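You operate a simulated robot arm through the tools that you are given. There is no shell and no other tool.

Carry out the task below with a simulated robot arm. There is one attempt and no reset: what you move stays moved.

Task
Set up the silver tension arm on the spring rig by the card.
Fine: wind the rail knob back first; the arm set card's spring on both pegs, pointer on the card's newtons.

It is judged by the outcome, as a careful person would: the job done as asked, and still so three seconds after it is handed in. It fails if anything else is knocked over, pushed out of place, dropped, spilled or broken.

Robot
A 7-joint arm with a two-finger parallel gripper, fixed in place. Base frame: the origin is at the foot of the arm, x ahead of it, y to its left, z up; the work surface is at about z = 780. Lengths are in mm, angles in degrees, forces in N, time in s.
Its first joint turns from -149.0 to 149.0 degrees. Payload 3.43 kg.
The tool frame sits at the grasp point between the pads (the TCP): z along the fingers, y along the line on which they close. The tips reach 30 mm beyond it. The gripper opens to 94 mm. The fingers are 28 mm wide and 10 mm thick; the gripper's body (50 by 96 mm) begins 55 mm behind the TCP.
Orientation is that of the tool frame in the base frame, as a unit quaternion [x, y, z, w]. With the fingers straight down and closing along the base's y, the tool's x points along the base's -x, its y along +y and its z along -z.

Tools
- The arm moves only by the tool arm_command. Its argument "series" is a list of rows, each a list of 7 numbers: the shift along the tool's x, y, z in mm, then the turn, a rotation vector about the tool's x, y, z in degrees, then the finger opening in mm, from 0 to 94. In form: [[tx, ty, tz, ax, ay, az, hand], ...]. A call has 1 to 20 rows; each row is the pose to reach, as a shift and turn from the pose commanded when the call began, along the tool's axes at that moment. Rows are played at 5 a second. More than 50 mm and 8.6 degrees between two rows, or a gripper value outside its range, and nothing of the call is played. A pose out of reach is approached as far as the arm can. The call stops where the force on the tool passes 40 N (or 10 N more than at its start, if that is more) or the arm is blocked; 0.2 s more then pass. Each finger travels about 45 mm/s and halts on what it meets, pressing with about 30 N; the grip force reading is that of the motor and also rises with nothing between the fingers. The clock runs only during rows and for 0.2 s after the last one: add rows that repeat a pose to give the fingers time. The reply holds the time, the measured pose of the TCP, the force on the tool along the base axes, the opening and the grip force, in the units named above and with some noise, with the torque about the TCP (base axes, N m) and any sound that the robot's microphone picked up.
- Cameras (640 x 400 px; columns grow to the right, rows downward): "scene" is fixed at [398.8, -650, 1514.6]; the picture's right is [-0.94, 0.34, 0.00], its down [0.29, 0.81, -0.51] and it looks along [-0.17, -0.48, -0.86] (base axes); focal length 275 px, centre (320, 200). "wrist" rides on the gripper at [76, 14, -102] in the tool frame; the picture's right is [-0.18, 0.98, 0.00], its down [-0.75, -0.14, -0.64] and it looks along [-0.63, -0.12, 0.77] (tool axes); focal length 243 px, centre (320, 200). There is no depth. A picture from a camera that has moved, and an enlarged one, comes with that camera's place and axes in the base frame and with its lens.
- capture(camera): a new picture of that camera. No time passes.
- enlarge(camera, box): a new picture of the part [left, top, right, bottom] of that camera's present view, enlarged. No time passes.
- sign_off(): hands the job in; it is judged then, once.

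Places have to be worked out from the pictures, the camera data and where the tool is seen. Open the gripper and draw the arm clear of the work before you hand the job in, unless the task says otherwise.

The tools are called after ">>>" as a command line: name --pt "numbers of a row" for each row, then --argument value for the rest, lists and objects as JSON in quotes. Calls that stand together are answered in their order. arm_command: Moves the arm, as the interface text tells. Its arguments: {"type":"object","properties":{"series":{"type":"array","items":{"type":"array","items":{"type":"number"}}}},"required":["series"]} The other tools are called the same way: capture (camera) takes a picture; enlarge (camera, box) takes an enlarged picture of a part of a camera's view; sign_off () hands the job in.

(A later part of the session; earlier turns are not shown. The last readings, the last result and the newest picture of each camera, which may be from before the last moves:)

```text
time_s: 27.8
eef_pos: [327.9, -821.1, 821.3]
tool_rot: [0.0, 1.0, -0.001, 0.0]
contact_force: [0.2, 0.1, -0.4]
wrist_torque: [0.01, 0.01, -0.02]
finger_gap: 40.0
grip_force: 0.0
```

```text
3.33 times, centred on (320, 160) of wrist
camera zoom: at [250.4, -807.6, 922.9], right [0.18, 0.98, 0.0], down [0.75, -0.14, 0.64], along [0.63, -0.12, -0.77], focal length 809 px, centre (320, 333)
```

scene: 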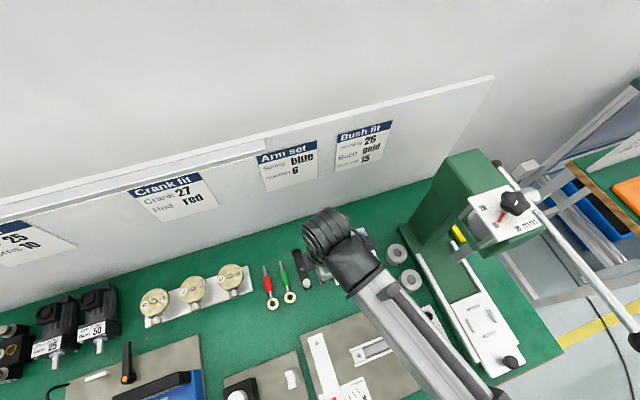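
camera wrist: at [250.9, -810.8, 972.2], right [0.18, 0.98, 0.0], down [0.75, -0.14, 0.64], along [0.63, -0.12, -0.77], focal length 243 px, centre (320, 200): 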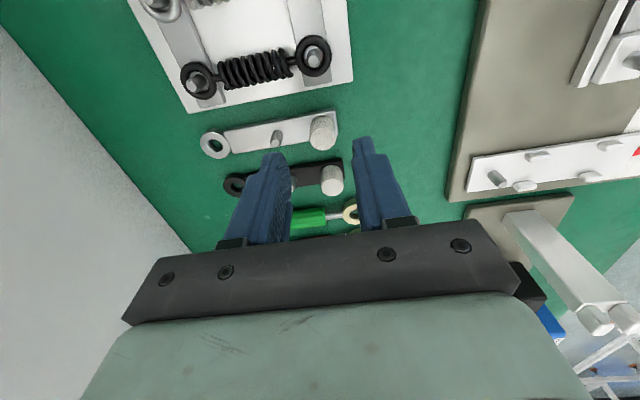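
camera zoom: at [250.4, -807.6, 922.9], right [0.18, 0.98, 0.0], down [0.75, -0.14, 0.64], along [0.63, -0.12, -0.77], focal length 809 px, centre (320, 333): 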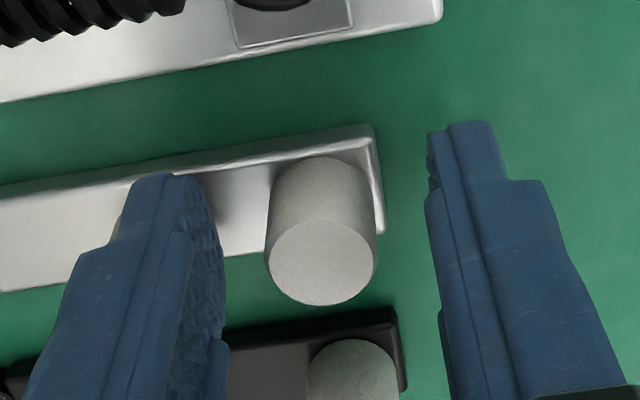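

Well centred and 7.5 mm deeper, no contact yet. I'll ease down 2 mm more, feel for the arm's surface, then close.

>>> arm_command --pt "0 -0.7 1 0 0 0 40" --pt "0 -0.7 2 0 0 0 40" --pt "0 -0.7 2 0 0 0 40"

```text
time_s: 28.6
eef_pos: [326.9, -821.5, 820.3]
tool_rot: [0.0, 1.0, 0.0, 0.0]
contact_force: [0.1, 0.7, 0.5]
wrist_torque: [-0.02, 0.01, 0.01]
finger_gap: 40.0
grip_force: 0.1
```

No contact still. Closing on the handle, holding, then lifting just a few millimetres to test.

>>> arm_command --pt "0 0 0 0 0 0 4" --pt "0 0 0 0 0 0 4" --pt "0 0 0 0 0 0 4" --pt "0 0 0 0 0 0 4" --pt "0 0 0 0 0 0 4" --pt "0 0 -3 0 0 0 4" --pt "0 0 -6 0 0 0 4" --pt "0 0 -10 0 0 0 4" --pt "0 0 -10 0 0 0 4"

>>> enlarge --camera "wrist" --box '[170, 80, 410, 240]'

```text
time_s: 30.6
eef_pos: [326.6, -822.5, 830.1]
tool_rot: [0.0, 1.0, 0.0, 0.0]
contact_force: [-0.9, -0.6, -1.2]
wrist_torque: [0.0, 0.01, -0.02]
finger_gap: 18.3
grip_force: 30.1
```

```text
2.50 times, centred on (290, 160) of wrist
camera zoom: at [250.6, -808.7, 931.3], right [0.18, 0.98, 0.0], down [0.75, -0.14, 0.64], along [0.63, -0.12, -0.77], focal length 606 px, centre (395, 300)
```

zoom: 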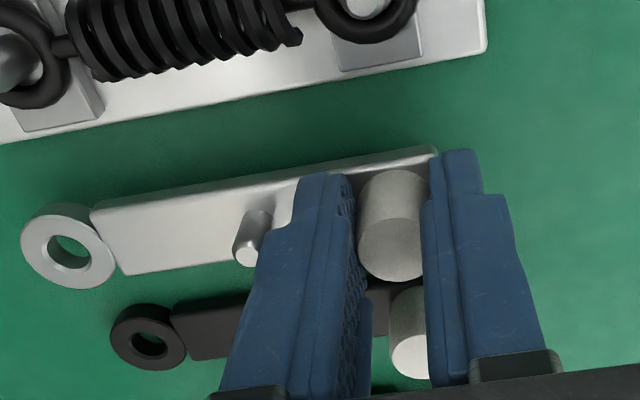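

The arm is coming up with the gripper (still 18.3 mm). Lifting further, slowly.

>>> arm_command --pt "0 0 -8 0 0 0 4" --pt "0 0 -16 0 0 0 4" --pt "0 0 -24 0 0 0 4" --pt "0 0 -34 0 0 0 4" --pt "0 0 -44 0 0 0 4" --pt "0 0 -54 0 0 0 4" --pt "0 0 -54 0 0 0 4"

>>> enlarge --camera "wrist" --box '[130, 80, 410, 240]'

>>> enlarge --camera "scene" --box '[260, 210, 400, 300]'

```text
time_s: 32.2
eef_pos: [326.8, -821.5, 885.1]
tool_rot: [0.0, 1.0, 0.0, 0.0]
contact_force: [-0.5, -0.2, -0.6]
wrist_torque: [0.03, -0.01, 0.0]
finger_gap: 18.7
grip_force: 30.3
```

```text
2.29 times, centred on (270, 160) of wrist
camera zoom: at [250.5, -808.0, 985.5], right [0.18, 0.98, 0.0], down [0.75, -0.14, 0.64], along [0.63, -0.12, -0.77], focal length 555 px, centre (434, 291)
```

zoom: 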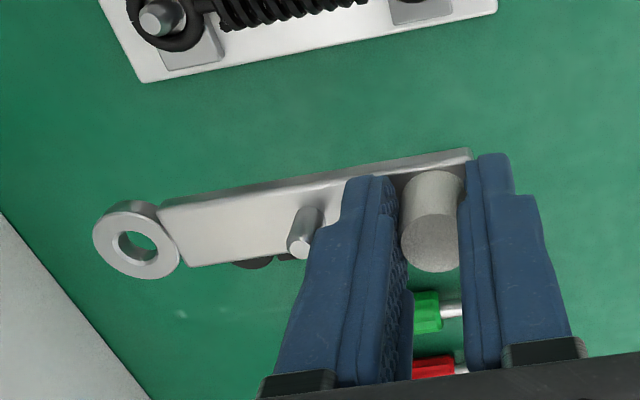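

```text
4.44 times, centred on (330, 255) of scene
camera zoom: at [398.8, -650.0, 1514.6], right [-0.94, 0.34, 0.0], down [0.29, 0.81, -0.51], along [-0.17, -0.48, -0.86], focal length 1220 px, centre (276, -44)
```

zoom: 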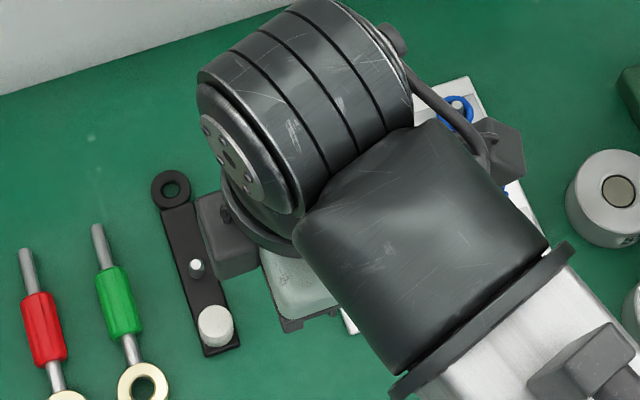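

The silver arm is securely held and level. Carrying it slowly, at this height, to hover over the carrier with its ring near the pivot pin.

>>> arm_command --pt "-3 10 0 0 0 0 4" --pt "-10 34 0 0 0 0 4" --pt "-18 62 0 0 0 0 4" --pt "-27 92 0 0 0 0 4" --pt "-36 122 0 0 0 0 4" --pt "-45 152 0 0 0 0 4" --pt "-53 180 0 0 0 0 4" --pt "-60 205 0 0 0 0 4" --pt "-65 221 0 0 0 0 4" --pt "-66.5 227 0 0 0 0 4" --pt "-66.5 227 0 0 0 0 4"

>>> enlarge --camera "wrist" --box '[144, 90, 400, 250]'

>>> enlarge --camera "scene" --box '[270, 300, 430, 400]'

```text
time_s: 34.6
eef_pos: [394.8, -595.2, 885.6]
tool_rot: [0.0, 1.0, 0.0, 0.0]
contact_force: [-0.2, 0.5, -1.0]
wrist_torque: [0.03, -0.01, -0.01]
finger_gap: 18.6
grip_force: 29.7
```

```text
2.50 times, centred on (272, 170) of wrist
camera zoom: at [317.7, -581.2, 985.3], right [0.18, 0.98, 0.0], down [0.75, -0.14, 0.64], along [0.63, -0.12, -0.77], focal length 606 px, centre (440, 275)
```

zoom: 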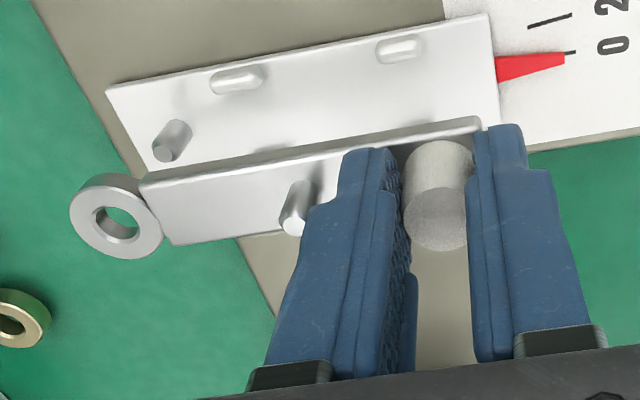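

```text
4.00 times, centred on (350, 350) of scene
camera zoom: at [398.8, -650.0, 1514.6], right [-0.94, 0.34, 0.0], down [0.29, 0.81, -0.51], along [-0.17, -0.48, -0.86], focal length 1098 px, centre (200, -400)
```

zoom: 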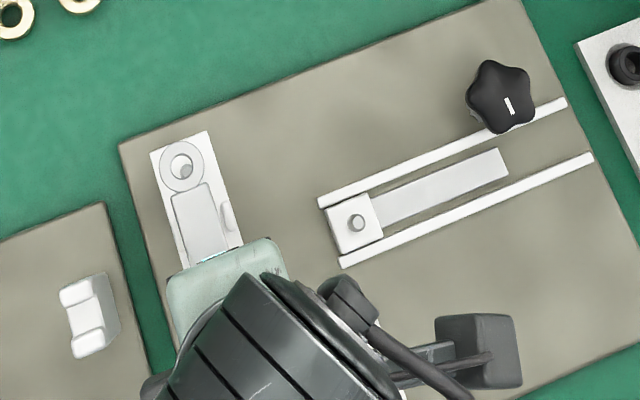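

The ring hovers above the pin in the scene view. Zooming closely to measure the offset.

>>> enlarge --camera "scene" --box '[300, 330, 340, 370]'

>>> enlarge --camera "wrist" --box '[160, 120, 290, 200]'

```text
10.00 times, centred on (320, 350) of scene
camera zoom: at [398.8, -650.0, 1514.6], right [-0.94, 0.34, 0.0], down [0.29, 0.81, -0.51], along [-0.17, -0.48, -0.86], focal length 2746 px, centre (320, -1300)
```

zoom: 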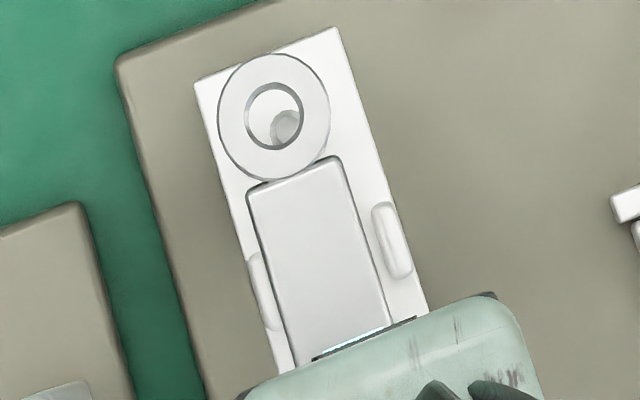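

```text
4.92 times, centred on (225, 160) of wrist
camera zoom: at [317.7, -581.2, 985.3], right [0.18, 0.98, 0.0], down [0.75, -0.14, 0.64], along [0.63, -0.12, -0.77], focal length 1194 px, centre (788, 397)
```

zoom: 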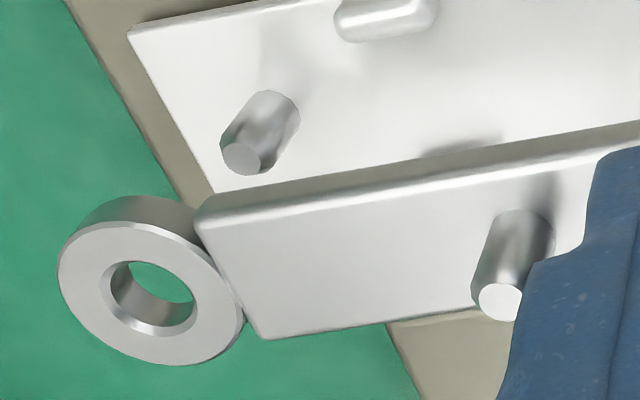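

By the scene view the ring must move about (-2.4,+1.5) mm to be over the pin. I'll apply that and lower 22 mm so the arm is just above the pin top, then measure again with less parallax.

>>> arm_command --pt "1.2 0.8 5 0 0 0 4" --pt "2.4 1.5 12 0 0 0 4" --pt "2.4 1.5 20 0 0 0 4" --pt "2.4 1.5 22 0 0 0 4" --pt "2.4 1.5 22 0 0 0 4"

>>> enlarge --camera "scene" --box '[300, 330, 340, 370]'

>>> enlarge --camera "wrist" --box '[144, 90, 400, 250]'

>>> enlarge --camera "wrist" --box '[160, 120, 290, 200]'

```text
time_s: 35.8
eef_pos: [392.3, -593.5, 860.9]
tool_rot: [-0.001, 1.0, 0.0, -0.001]
contact_force: [-0.8, 0.6, -0.9]
wrist_torque: [0.03, 0.03, 0.01]
finger_gap: 18.7
grip_force: 30.0
```

```text
10.00 times, centred on (320, 350) of scene
camera zoom: at [398.8, -650.0, 1514.6], right [-0.94, 0.34, 0.0], down [0.29, 0.81, -0.51], along [-0.17, -0.48, -0.86], focal length 2746 px, centre (320, -1300)
```

zoom: 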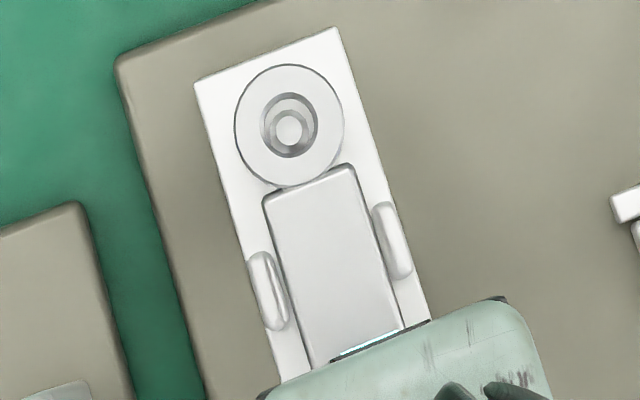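

```text
2.50 times, centred on (272, 170) of wrist
camera zoom: at [315.0, -579.7, 963.1], right [0.18, 0.98, 0.0], down [0.75, -0.14, 0.64], along [0.63, -0.12, -0.77], focal length 606 px, centre (440, 275)
```

zoom: 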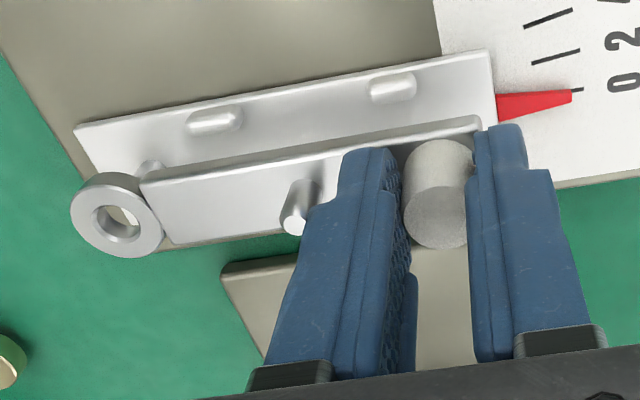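

```text
4.92 times, centred on (225, 160) of wrist
camera zoom: at [315.0, -579.7, 963.1], right [0.18, 0.98, 0.0], down [0.75, -0.14, 0.64], along [0.63, -0.12, -0.77], focal length 1194 px, centre (788, 397)
```

zoom: 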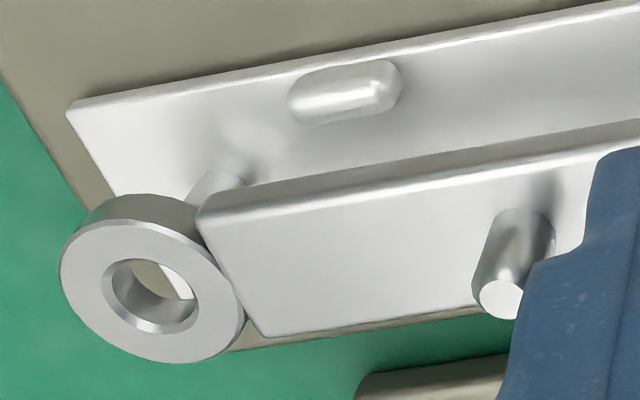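

Ring and pin are now concentric in the scene view, and the arm is parallel to the carrier and between the tabs. Lowering straight down in small steps, watching the force.

>>> arm_command --pt "0 0 4 0 0 0 4" --pt "0 0 8 0 0 0 4" --pt "0 0 12 0 0 0 4" --pt "0 0 15 0 0 0 4" --pt "0 0 18 0 0 0 4" --pt "0 0 18 0 0 0 4"

>>> enlarge --camera "scene" --box '[300, 330, 340, 370]'

>>> enlarge --camera "wrist" --box '[144, 90, 400, 250]'

```text
time_s: 37.2
eef_pos: [391.0, -593.2, 843.8]
tool_rot: [-0.001, 1.0, 0.0, 0.0]
contact_force: [-0.4, 1.0, 2.6]
wrist_torque: [-0.19, 0.07, -0.01]
finger_gap: 18.4
grip_force: 29.6
```

```text
10.00 times, centred on (320, 350) of scene
camera zoom: at [398.8, -650.0, 1514.6], right [-0.94, 0.34, 0.0], down [0.29, 0.81, -0.51], along [-0.17, -0.48, -0.86], focal length 2746 px, centre (320, -1300)
```

zoom: 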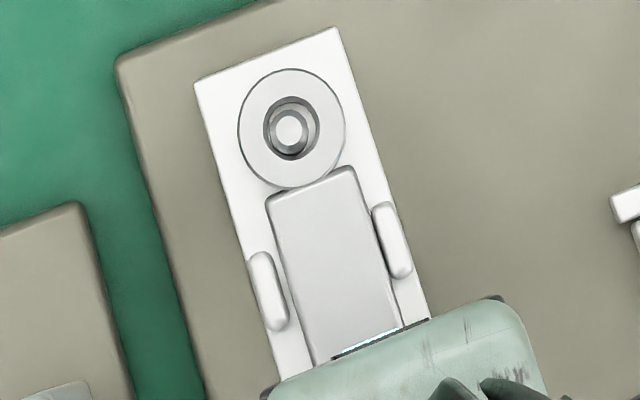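

```text
2.50 times, centred on (272, 170) of wrist
camera zoom: at [314.5, -579.7, 945.2], right [0.18, 0.98, 0.0], down [0.75, -0.14, 0.64], along [0.63, -0.12, -0.77], focal length 606 px, centre (440, 275)
```

zoom: 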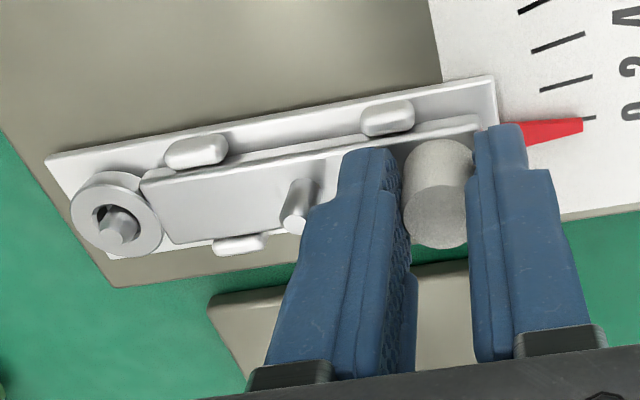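

A slight 2–3 N touch at the ring end, with the pin inside the hole. I'll continue down in 1 mm steps and watch.

>>> arm_command --pt "0 0 1 0 0 0 4" --pt "0 0 2 0 0 0 4" --pt "0 0 3 0 0 0 4" --pt "0 0 3 0 0 0 4"

>>> enlarge --camera "scene" --box '[300, 330, 340, 370]'

>>> enlarge --camera "wrist" --box '[160, 120, 320, 220]'

```text
time_s: 38.2
eef_pos: [392.6, -593.7, 841.9]
tool_rot: [0.001, 1.0, -0.001, 0.0]
contact_force: [0.1, 1.1, 18.6]
wrist_torque: [-0.19, 0.0, 0.03]
finger_gap: 18.5
grip_force: 30.0
```

```text
10.00 times, centred on (320, 350) of scene
camera zoom: at [398.8, -650.0, 1514.6], right [-0.94, 0.34, 0.0], down [0.29, 0.81, -0.51], along [-0.17, -0.48, -0.86], focal length 2746 px, centre (320, -1300)
```

zoom: 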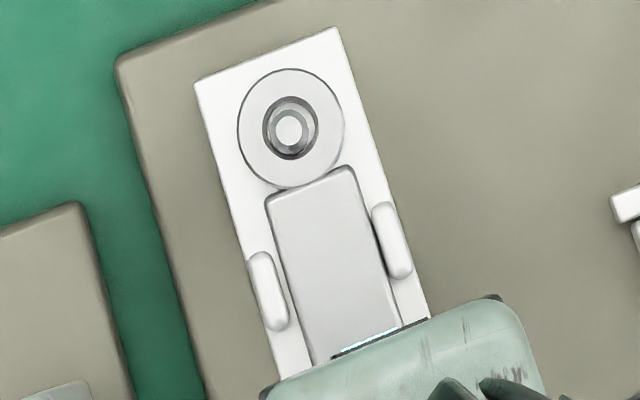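

```text
4.00 times, centred on (240, 170) of wrist
camera zoom: at [314.7, -579.8, 942.8], right [0.18, 0.98, 0.0], down [0.75, -0.14, 0.64], along [0.63, -0.12, -0.77], focal length 970 px, centre (640, 320)
```

zoom: 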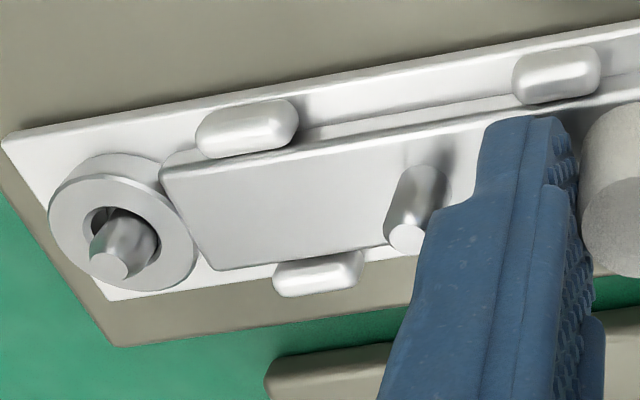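

The ring is seated with the pin standing through it and 18 N of seating force near the handle. Easing the pressure and opening the fingers, then rising straight up.

>>> arm_command --pt "0 0 -1.5 0 0 0 4" --pt "0 0 -1.5 0 0 0 40" --pt "0 0 -1.5 0 0 0 40" --pt "0 0 -1.5 0 0 0 40" --pt "0 0 -15 0 0 0 40" --pt "0 0 -35 0 0 0 40" --pt "0 0 -60 0 0 0 40" --pt "0 0 -60 0 0 0 40"

>>> capture --camera "wrist"

>>> enlarge --camera "scene" --box '[290, 310, 370, 400]'

```text
time_s: 40.0
eef_pos: [390.5, -593.9, 901.2]
tool_rot: [0.0, 1.0, 0.0, 0.001]
contact_force: [0.2, 0.4, 0.4]
wrist_torque: [0.0, -0.02, 0.02]
finger_gap: 40.0
grip_force: 0.0
```

```text
taken
camera wrist: at [314.4, -579.6, 1002.5], right [0.18, 0.98, 0.0], down [0.75, -0.14, 0.64], along [0.63, -0.12, -0.77], focal length 243 px, centre (320, 200)
```

wrist: 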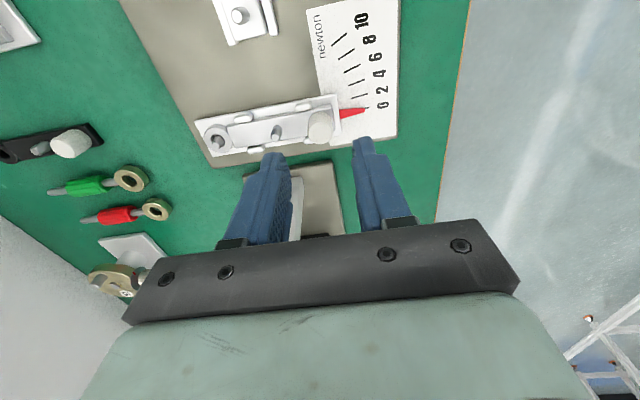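

```text
4.44 times, centred on (330, 355) of scene
camera zoom: at [398.8, -650.0, 1514.6], right [-0.94, 0.34, 0.0], down [0.29, 0.81, -0.51], along [-0.17, -0.48, -0.86], focal length 1220 px, centre (276, -489)
```

zoom: 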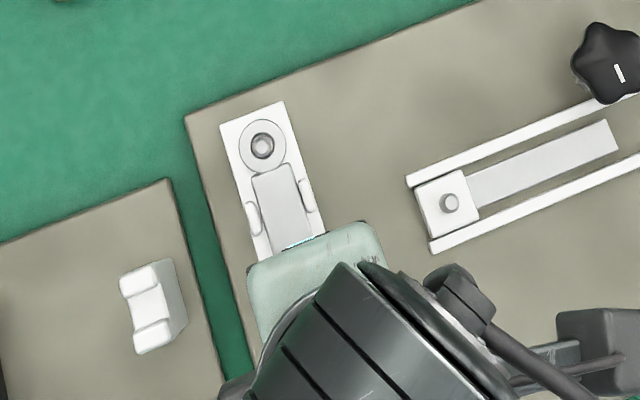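

The silver arm is seated on the carrier. Next the blue spring: I'll rise, turn the tool 90° and move so the wrist camera looks along -y at the spring holder.

>>> arm_command --pt "17 -18 0 0 0 8 60" --pt "34 -36 0 0 0 16 60" --pt "52 -54 0 0 0 24 60" --pt "70 -72 0 0 0 32 60" --pt "87 -89 0 0 0 40 60" --pt "104 -107 0 0 0 48 60" --pt "122 -125 0 0 0 56 60" --pt "139 -143 0 0 0 64 60" --pt "156 -160 0 0 0 72 60" --pt "174 -178 0 0 0 80 60" --pt "191 -196 0 0 0 88 60" --pt "191 -196 0 0 0 90 60" --pt "191 -196 0 0 0 90 60"

>>> capture --camera "wrist"

>>> enlarge --camera "scene" --box '[290, 310, 370, 400]'

```text
time_s: 42.8
eef_pos: [199.8, -789.9, 900.9]
tool_rot: [0.708, 0.706, 0.0, 0.0]
contact_force: [0.3, 0.0, 0.1]
wrist_torque: [-0.01, 0.01, 0.01]
finger_gap: 59.9
grip_force: 0.1
```

```text
taken
camera wrist: at [214.0, -713.8, 1001.8], right [0.98, -0.19, 0.0], down [-0.14, -0.75, 0.64], along [-0.12, -0.63, -0.77], focal length 243 px, centre (320, 200)
```

wrist: 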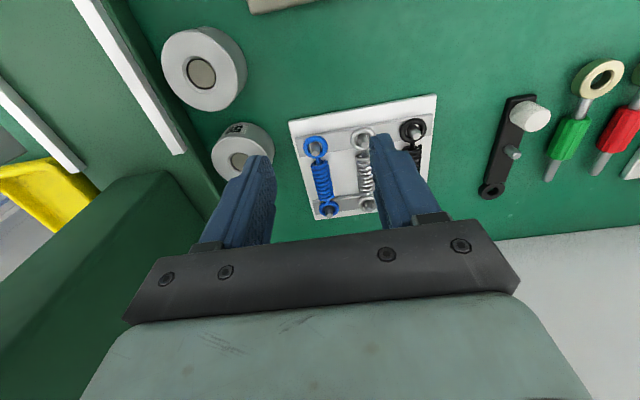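

```text
4.44 times, centred on (330, 355) of scene
camera zoom: at [398.8, -650.0, 1514.6], right [-0.94, 0.34, 0.0], down [0.29, 0.81, -0.51], along [-0.17, -0.48, -0.86], focal length 1220 px, centre (276, -489)
```

zoom: 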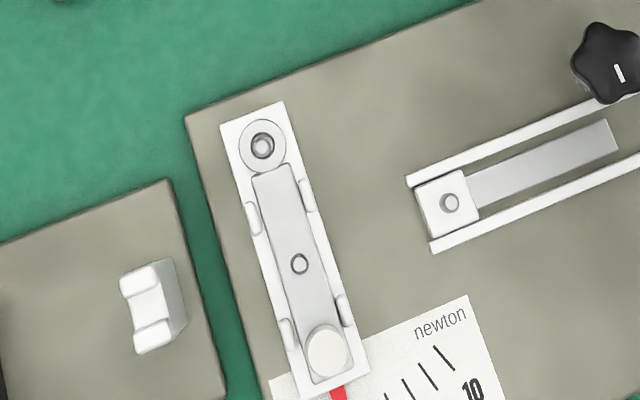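

The silver arm sits neatly between all four tabs with the ring on the pin. Now zooming on the blue spring.

>>> enlarge --camera "wrist" --box '[270, 90, 446, 200]'

>>> enlarge --camera "scene" --box '[315, 220, 395, 290]'

>>> capture --camera "scene"

```text
3.64 times, centred on (358, 145) of wrist
camera zoom: at [214.0, -713.8, 1001.8], right [0.98, -0.19, 0.0], down [-0.14, -0.75, 0.64], along [-0.12, -0.63, -0.77], focal length 882 px, centre (182, 400)
```

zoom: 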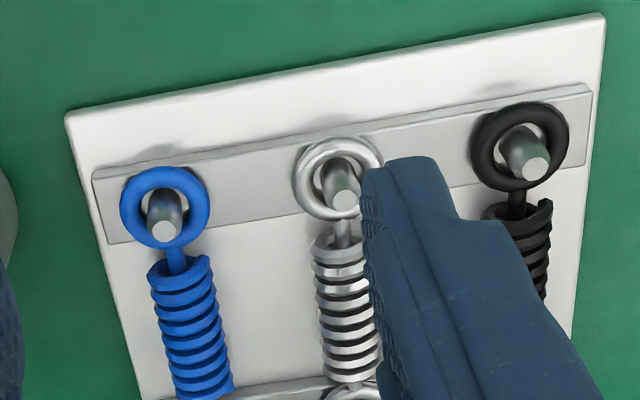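

```text
5.71 times, centred on (355, 255) of scene
camera zoom: at [398.8, -650.0, 1514.6], right [-0.94, 0.34, 0.0], down [0.29, 0.81, -0.51], along [-0.17, -0.48, -0.86], focal length 1569 px, centre (120, -114)
```

zoom: 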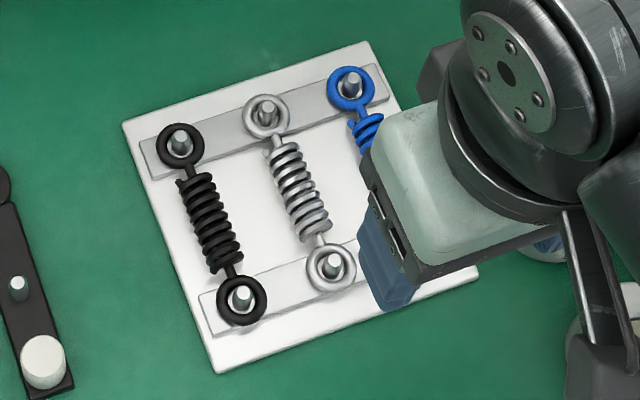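

```text
taken
```

scene: 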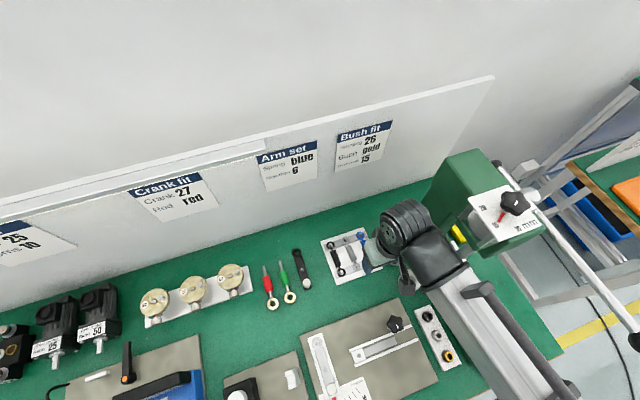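

The blue spring runs along y at x≈190.5, from about y=-818 to -897, with a ~16 mm coil. Moving above its middle with the fingers straddling it along x.

>>> arm_command --pt "-25 -4 0 0 0 0 44" --pt "-50 -8 10 0 0 0 44" --pt "-67 -9.5 30 0 0 0 44" --pt "-67 -9.5 30 0 0 0 44"

>>> capture --camera "wrist"

>>> enlarge --camera "wrist" --box '[240, 40, 432, 160]'

```text
time_s: 43.8
eef_pos: [191.8, -857.2, 870.5]
tool_rot: [0.707, 0.707, 0.0, 0.001]
contact_force: [-0.8, -0.1, -0.6]
wrist_torque: [-0.02, -0.01, -0.02]
finger_gap: 43.9
grip_force: 0.0
```

```text
taken
camera wrist: at [204.2, -781.1, 971.3], right [0.98, -0.18, 0.0], down [-0.14, -0.75, 0.64], along [-0.12, -0.63, -0.77], focal length 243 px, centre (320, 200)
```

wrist: 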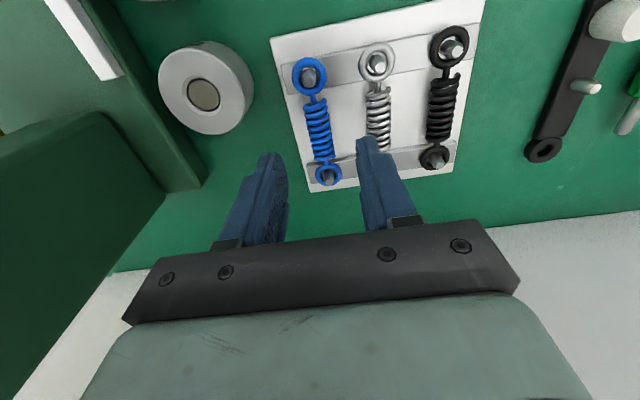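

```text
3.33 times, centred on (336, 100) of wrist
camera zoom: at [204.2, -781.1, 971.3], right [0.98, -0.18, 0.0], down [-0.14, -0.75, 0.64], along [-0.12, -0.63, -0.77], focal length 809 px, centre (267, 533)
```

zoom: 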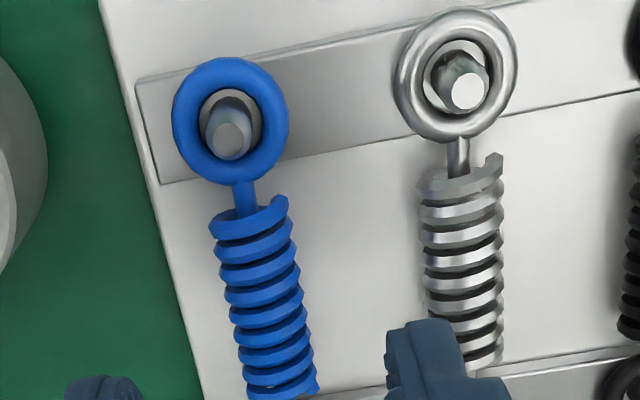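

Alignment over the blue coil is good. Narrowing to 36 mm and descending to tips z≈794, still above the plate.

>>> arm_command --pt "0 0 0 0 0 0 36" --pt "0 0 15 0 0 0 36" --pt "0 0 30 0 0 0 36" --pt "0 0 40 0 0 0 36" --pt "0 0 46 0 0 0 36" --pt "0 0 46 0 0 0 36"

>>> enlarge --camera "wrist" --box '[240, 60, 432, 200]'

```text
time_s: 45.2
eef_pos: [191.4, -856.5, 825.3]
tool_rot: [0.707, 0.707, 0.0, -0.001]
contact_force: [0.2, 0.1, -1.3]
wrist_torque: [-0.01, 0.01, -0.01]
finger_gap: 36.0
grip_force: 0.0
```

```text
2.86 times, centred on (336, 130) of wrist
camera zoom: at [204.6, -781.0, 926.0], right [0.98, -0.18, 0.0], down [-0.14, -0.75, 0.64], along [-0.12, -0.63, -0.77], focal length 693 px, centre (274, 400)
```

zoom: 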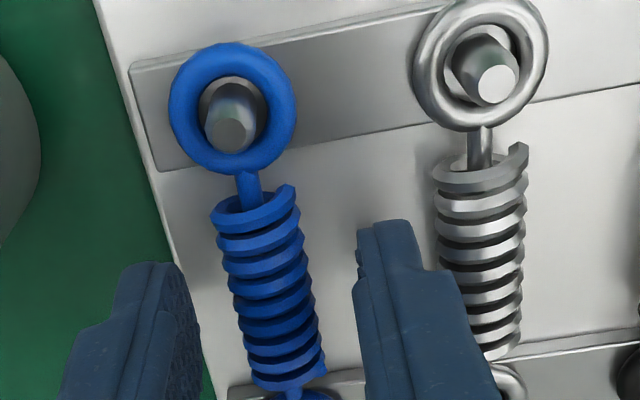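

The fingers straddle the blue coil. Shifting 1.5 mm toward it and easing 3 mm lower to get below the coil's mid-height, watching for plate contact.

>>> arm_command --pt "0 -1.5 1.5 0 0 0 36" --pt "0 -1.5 3 0 0 0 36" --pt "0 -1.5 3 0 0 0 36"

```text
time_s: 46.0
eef_pos: [189.6, -856.9, 821.5]
tool_rot: [0.707, 0.707, -0.001, 0.0]
contact_force: [0.4, 1.0, 0.8]
wrist_torque: [0.03, -0.01, 0.0]
finger_gap: 35.7
grip_force: 0.0
```

No contact yet; one more small step down.

>>> arm_command --pt "0 0 1 0 0 0 36" --pt "0 0 2 0 0 0 36" --pt "0 0 2 0 0 0 36"

>>> enlarge --camera "wrist" --box '[240, 60, 432, 200]'

```text
time_s: 46.8
eef_pos: [189.6, -856.1, 820.4]
tool_rot: [0.707, 0.707, 0.0, 0.0]
contact_force: [0.4, 0.4, -0.6]
wrist_torque: [0.01, 0.0, 0.03]
finger_gap: 35.9
grip_force: 0.1
```

```text
2.86 times, centred on (336, 130) of wrist
camera zoom: at [203.4, -780.8, 921.1], right [0.98, -0.18, 0.0], down [-0.14, -0.75, 0.64], along [-0.12, -0.63, -0.77], focal length 693 px, centre (274, 400)
```

zoom: 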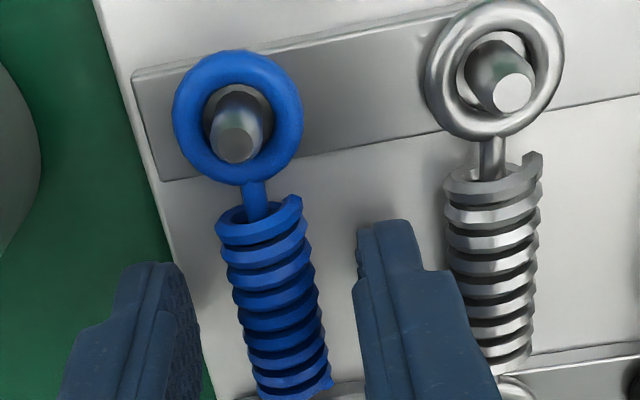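

Tips near z≈789 with no contact; good depth. Closing on the coil.

>>> arm_command --pt "0 0 0 0 0 0 4" --pt "0 0 0 0 0 0 4" --pt "0 0 0 0 0 0 4" --pt "0 0 0 0 0 0 4" --pt "0 0 0 0 0 0 4"

>>> enlarge --camera "wrist" --box '[240, 60, 432, 200]'

```text
time_s: 48.0
eef_pos: [189.5, -857.0, 819.8]
tool_rot: [0.707, 0.707, 0.0, 0.0]
contact_force: [-0.1, -0.5, 0.2]
wrist_torque: [0.03, 0.04, -0.01]
finger_gap: 16.5
grip_force: 30.0
```

```text
2.86 times, centred on (336, 130) of wrist
camera zoom: at [203.4, -780.8, 921.2], right [0.98, -0.18, 0.0], down [-0.14, -0.75, 0.64], along [-0.12, -0.63, -0.77], focal length 693 px, centre (274, 400)
```

zoom: 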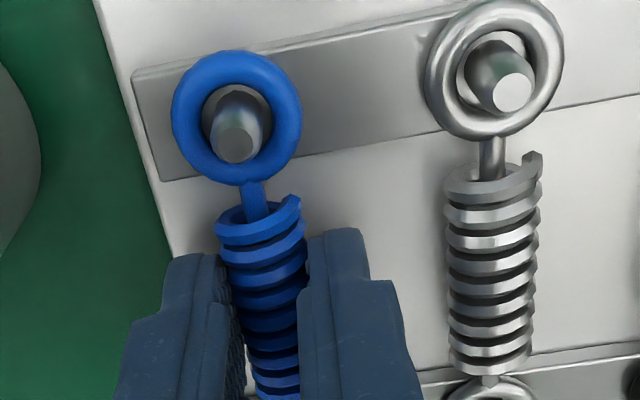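

Coil gripped at 16.5 mm. Lifting slowly, straight up, and checking that both rings come off the pegs level.

>>> arm_command --pt "0 0 -2 0 0 0 4" --pt "0 0 -5 0 0 0 4" --pt "0 0 -9 0 0 0 4" --pt "0 0 -13 0 0 0 4" --pt "0 0 -18 0 0 0 4" --pt "0 0 -23 0 0 0 4" --pt "0 0 -28 0 0 0 4" --pt "0 0 -28 0 0 0 4"

>>> capture --camera "wrist"

>>> enlarge --camera "wrist" --box '[240, 60, 432, 200]'

```text
time_s: 49.8
eef_pos: [189.4, -856.9, 847.2]
tool_rot: [0.706, 0.708, 0.0, 0.0]
contact_force: [-0.5, -0.4, 0.2]
wrist_torque: [-0.05, -0.03, 0.01]
finger_gap: 16.5
grip_force: 30.4
```

```text
taken
camera wrist: at [203.3, -780.9, 949.2], right [0.98, -0.18, 0.0], down [-0.14, -0.75, 0.64], along [-0.12, -0.63, -0.77], focal length 243 px, centre (320, 200)
```

wrist: 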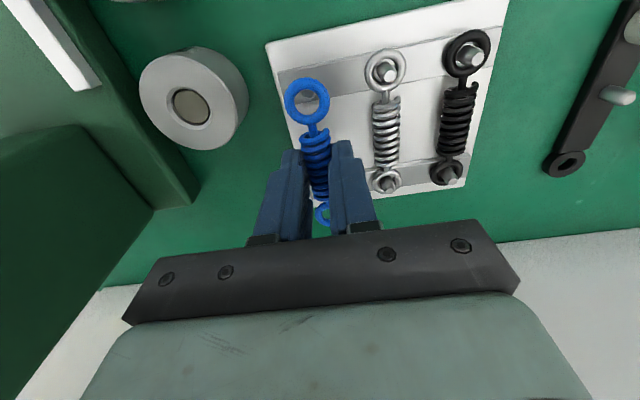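

```text
2.86 times, centred on (336, 130) of wrist
camera zoom: at [203.3, -780.9, 949.2], right [0.98, -0.18, 0.0], down [-0.14, -0.75, 0.64], along [-0.12, -0.63, -0.77], focal length 693 px, centre (274, 400)
```

zoom: 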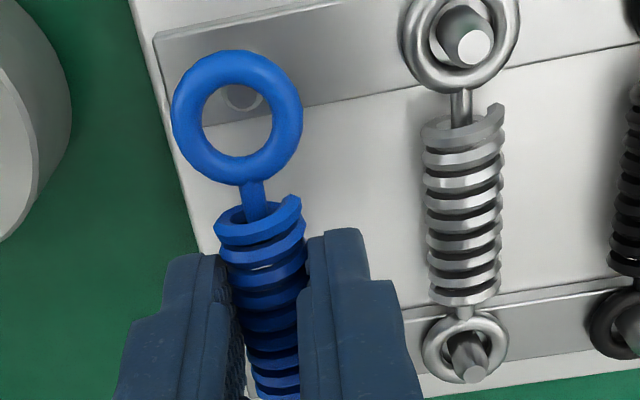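

The blue spring is off its pegs and level. Raising it further, then carrying it to above the rig while turning back 90° so it lies along x between the two pegs.

>>> arm_command --pt "0 0 -15 0 0 0 4" --pt "0 0 -30 0 0 0 4" --pt "0 0 -43 0 0 0 4" --pt "8 5 -43 0 0 -3 4" --pt "25 18 -43 0 0 -10 4" --pt "44 31.5 -43 0 0 -17.5 4" --pt "63 45 -43 0 0 -25 4" --pt "82 58.5 -43 0 0 -32.5 4" --pt "101 72 -43 0 0 -40 4" --pt "120 86 -43 0 0 -47.5 4" --pt "139 99.5 -43 0 0 -55 4" --pt "158 113 -43 0 0 -62.5 4" --pt "177 126.5 -43 0 0 -70 4" --pt "196 140 -43 0 0 -77.5 4" --pt "213 152 -43 0 0 -84.5 4" --pt "223 159.5 -43 0 0 -88.5 4" --pt "227 162.4 -43 0 0 -90 4" --pt "227 162.4 -43 0 0 -90 4"

>>> capture --camera "wrist"

>>> enlarge --camera "scene" --box '[290, 310, 418, 390]'

```text
time_s: 53.6
eef_pos: [352.2, -629.0, 890.7]
tool_rot: [0.0, 1.0, 0.0, 0.0]
contact_force: [-0.2, -0.5, -0.9]
wrist_torque: [0.02, -0.01, -0.02]
finger_gap: 16.6
grip_force: 29.5
```

```text
taken
camera wrist: at [275.6, -615.4, 992.1], right [0.18, 0.98, 0.0], down [0.75, -0.14, 0.64], along [0.63, -0.12, -0.77], focal length 243 px, centre (320, 200)
```

wrist: 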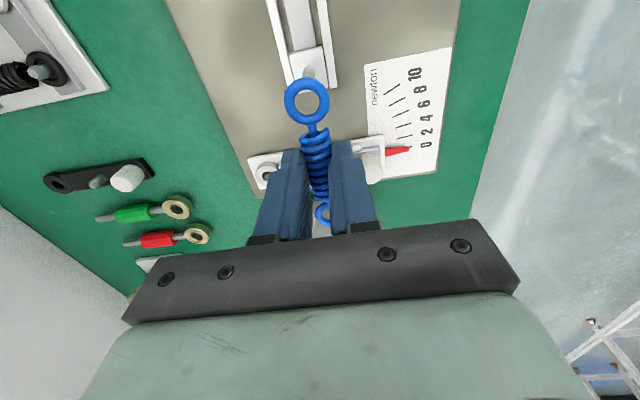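

```text
5.00 times, centred on (354, 350) of scene
camera zoom: at [398.8, -650.0, 1514.6], right [-0.94, 0.34, 0.0], down [0.29, 0.81, -0.51], along [-0.17, -0.48, -0.86], focal length 1373 px, centre (150, -550)
```

zoom: 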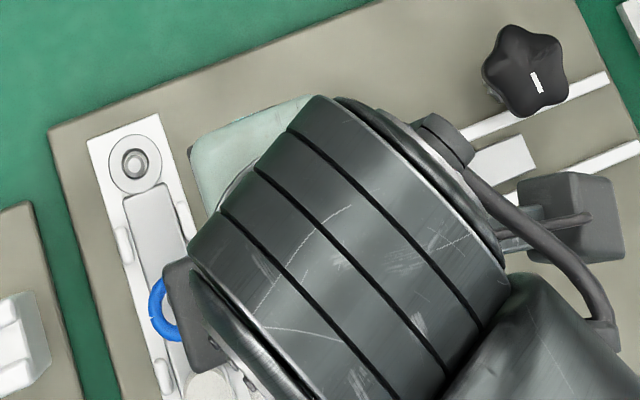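

Both rings hover near their pegs. Lowering 28 mm to just above the peg tops to cut parallax, then measuring.

>>> arm_command --pt "0 0 10 0 0 0 4" --pt "0 0 20 0 0 0 4" --pt "0 0 28 0 0 0 4" --pt "0 0 28 0 0 0 4"

>>> enlarge --camera "wrist" --box '[240, 40, 400, 140]'

>>> enlarge --camera "wrist" --box '[280, 150, 376, 250]'

>>> enlarge --camera "scene" --box '[300, 335, 364, 395]'

```text
time_s: 54.6
eef_pos: [351.9, -630.1, 863.6]
tool_rot: [0.0, 1.0, 0.0, 0.001]
contact_force: [0.0, 0.3, -0.9]
wrist_torque: [0.02, -0.01, -0.01]
finger_gap: 16.3
grip_force: 30.2
```

```text
4.00 times, centred on (320, 90) of wrist
camera zoom: at [275.3, -615.8, 964.2], right [0.18, 0.98, 0.0], down [0.75, -0.14, 0.64], along [0.63, -0.12, -0.77], focal length 970 px, centre (320, 640)
```

zoom: 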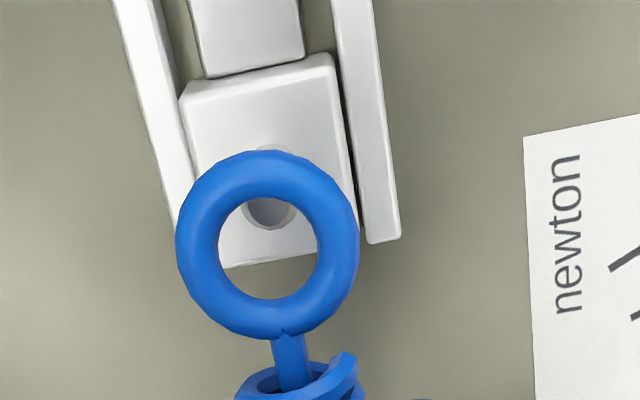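

```text
4.00 times, centred on (328, 200) of wrist
camera zoom: at [275.3, -615.8, 964.2], right [0.18, 0.98, 0.0], down [0.75, -0.14, 0.64], along [0.63, -0.12, -0.77], focal length 970 px, centre (288, 200)
```

zoom: 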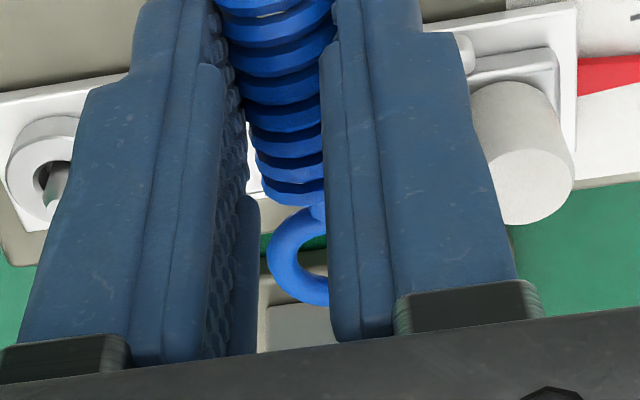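

```text
6.67 times, centred on (332, 365) of scene
camera zoom: at [398.8, -650.0, 1514.6], right [-0.94, 0.34, 0.0], down [0.29, 0.81, -0.51], along [-0.17, -0.48, -0.86], focal length 1830 px, centre (240, -900)
```

zoom: 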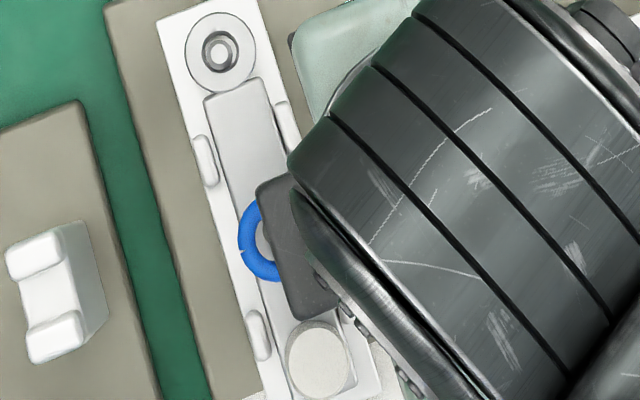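

Slider-side ring looks centred on its peg; arm-side ring seems about 3 mm too far in +y. Zooming in closer on that ring to refine.

>>> enlarge --camera "scene" --box '[312, 355, 344, 385]'

>>> enlarge --camera "wrist" --box '[270, 60, 350, 110]'

```text
13.33 times, centred on (328, 370) of scene
camera zoom: at [398.8, -650.0, 1514.6], right [-0.94, 0.34, 0.0], down [0.29, 0.81, -0.51], along [-0.17, -0.48, -0.86], focal length 3661 px, centre (213, -2067)
```

zoom: 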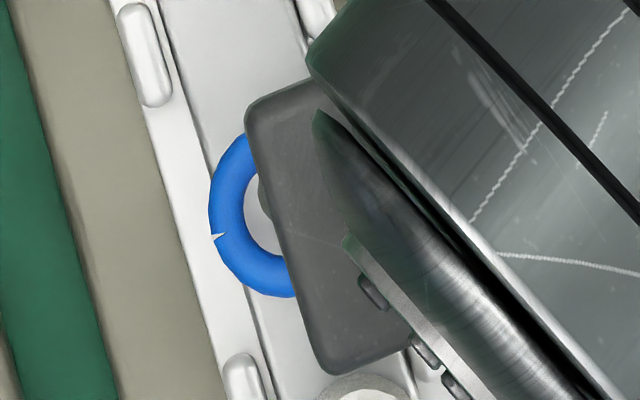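

```text
8.00 times, centred on (310, 85) of wrist
camera zoom: at [275.3, -615.8, 964.2], right [0.18, 0.98, 0.0], down [0.75, -0.14, 0.64], along [0.63, -0.12, -0.77], focal length 1941 px, centre (400, 1120)
```

zoom: 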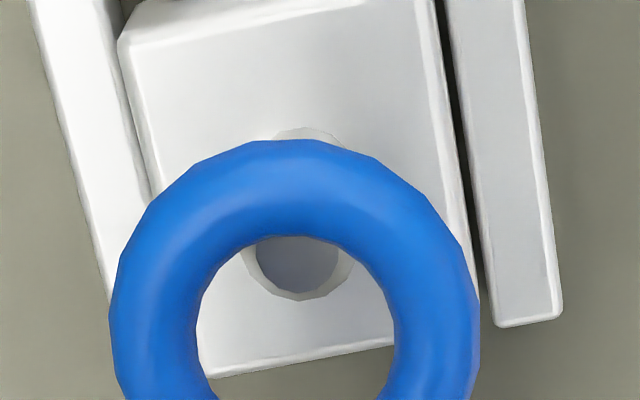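

Refined offsets: arm-side ring about (+1.2,+1.7) mm from its peg, slider-side ring about (0,+0.9). Shifting (-0.4,-1.3) and lowering gently, watching force.

>>> arm_command --pt "0.4 -1.3 0 0 0 0 4" --pt "0.4 -1.3 3 0 0 0 4" --pt "0.4 -1.3 6 0 0 0 4" --pt "0.4 -1.3 9 0 0 0 4" --pt "0.4 -1.3 12 0 0 0 4" --pt "0.4 -1.3 12 0 0 0 4"

>>> enlarge --camera "wrist" --box '[240, 40, 400, 140]'

>>> enlarge --camera "scene" --box '[312, 355, 344, 385]'

>>> enlarge --camera "wrist" --box '[280, 150, 376, 250]'

```text
time_s: 56.0
eef_pos: [352.6, -630.6, 851.3]
tool_rot: [0.0, 1.0, 0.0, 0.0]
contact_force: [-0.6, -0.3, -0.7]
wrist_torque: [0.02, 0.01, -0.02]
finger_gap: 16.7
grip_force: 30.8
```

```text
4.00 times, centred on (320, 90) of wrist
camera zoom: at [275.2, -617.2, 951.8], right [0.18, 0.98, 0.0], down [0.75, -0.14, 0.64], along [0.63, -0.12, -0.77], focal length 970 px, centre (320, 640)
```

zoom: 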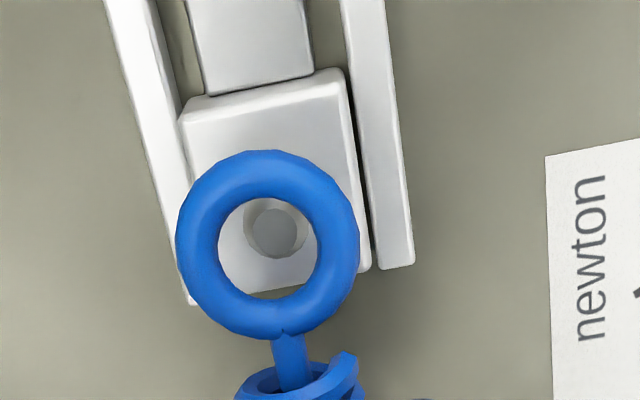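

```text
13.33 times, centred on (328, 370) of scene
camera zoom: at [398.8, -650.0, 1514.6], right [-0.94, 0.34, 0.0], down [0.29, 0.81, -0.51], along [-0.17, -0.48, -0.86], focal length 3661 px, centre (213, -2067)
```

zoom: 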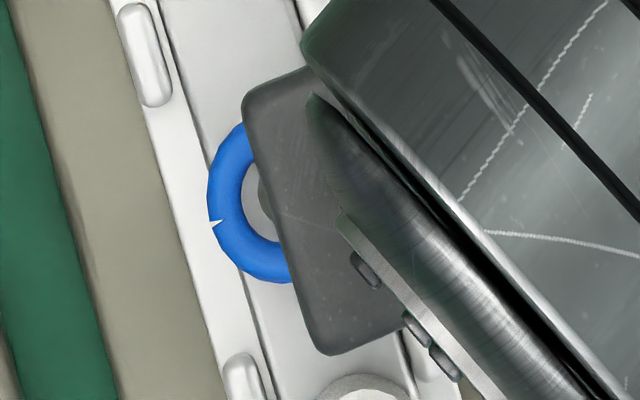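

```text
4.00 times, centred on (328, 200) of wrist
camera zoom: at [275.2, -617.2, 951.8], right [0.18, 0.98, 0.0], down [0.75, -0.14, 0.64], along [0.63, -0.12, -0.77], focal length 970 px, centre (288, 200)
```

zoom: 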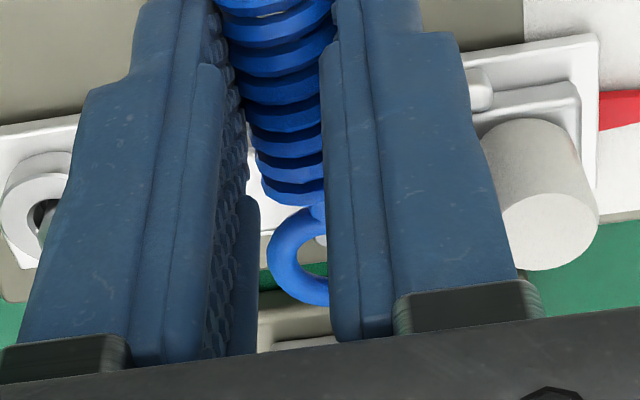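

No contact and both rings are well centred on their pegs. Continuing down with a tiny +0.4 mm y correction.

>>> arm_command --pt "0 0.4 2 0 0 0 4" --pt "0 0.4 4 0 0 0 4" --pt "0 0.4 6 0 0 0 4" --pt "0 0.4 8 0 0 0 4" --pt "0 0.4 10 0 0 0 4" --pt "0 0.4 10 0 0 0 4"

>>> enlarge --camera "wrist" --box '[240, 40, 400, 140]'

>>> enlarge --camera "scene" --box '[312, 355, 344, 385]'

>>> enlarge --camera "wrist" --box '[280, 150, 376, 250]'

```text
time_s: 57.4
eef_pos: [350.7, -631.6, 841.4]
tool_rot: [0.0, 1.0, 0.0, -0.001]
contact_force: [0.2, 0.0, -1.0]
wrist_torque: [-0.02, -0.04, -0.01]
finger_gap: 16.5
grip_force: 29.7
```

```text
4.00 times, centred on (320, 90) of wrist
camera zoom: at [274.8, -616.6, 942.1], right [0.18, 0.98, 0.0], down [0.75, -0.14, 0.64], along [0.63, -0.12, -0.77], focal length 970 px, centre (320, 640)
```

zoom: 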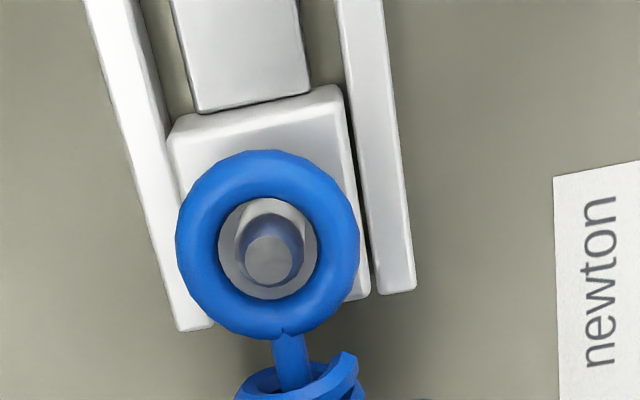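

```text
13.33 times, centred on (328, 370) of scene
camera zoom: at [398.8, -650.0, 1514.6], right [-0.94, 0.34, 0.0], down [0.29, 0.81, -0.51], along [-0.17, -0.48, -0.86], focal length 3661 px, centre (213, -2067)
```

zoom: 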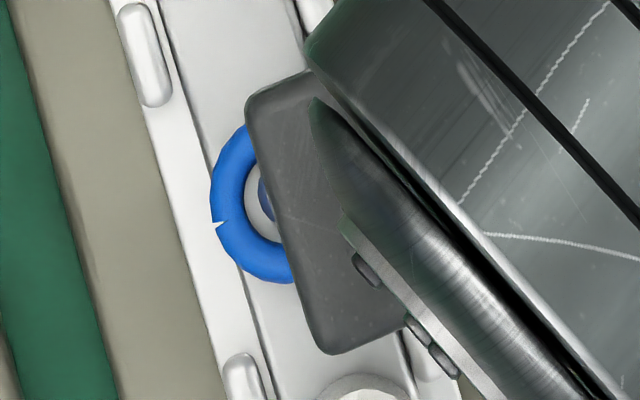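

```text
4.00 times, centred on (328, 200) of wrist
camera zoom: at [274.8, -616.6, 942.1], right [0.18, 0.98, 0.0], down [0.75, -0.14, 0.64], along [0.63, -0.12, -0.77], focal length 970 px, centre (288, 200)
```

zoom: 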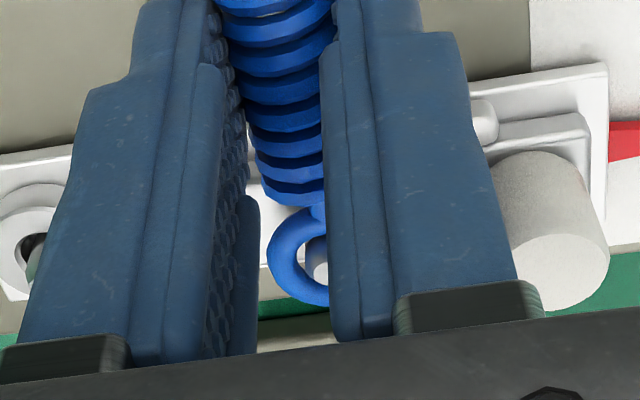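

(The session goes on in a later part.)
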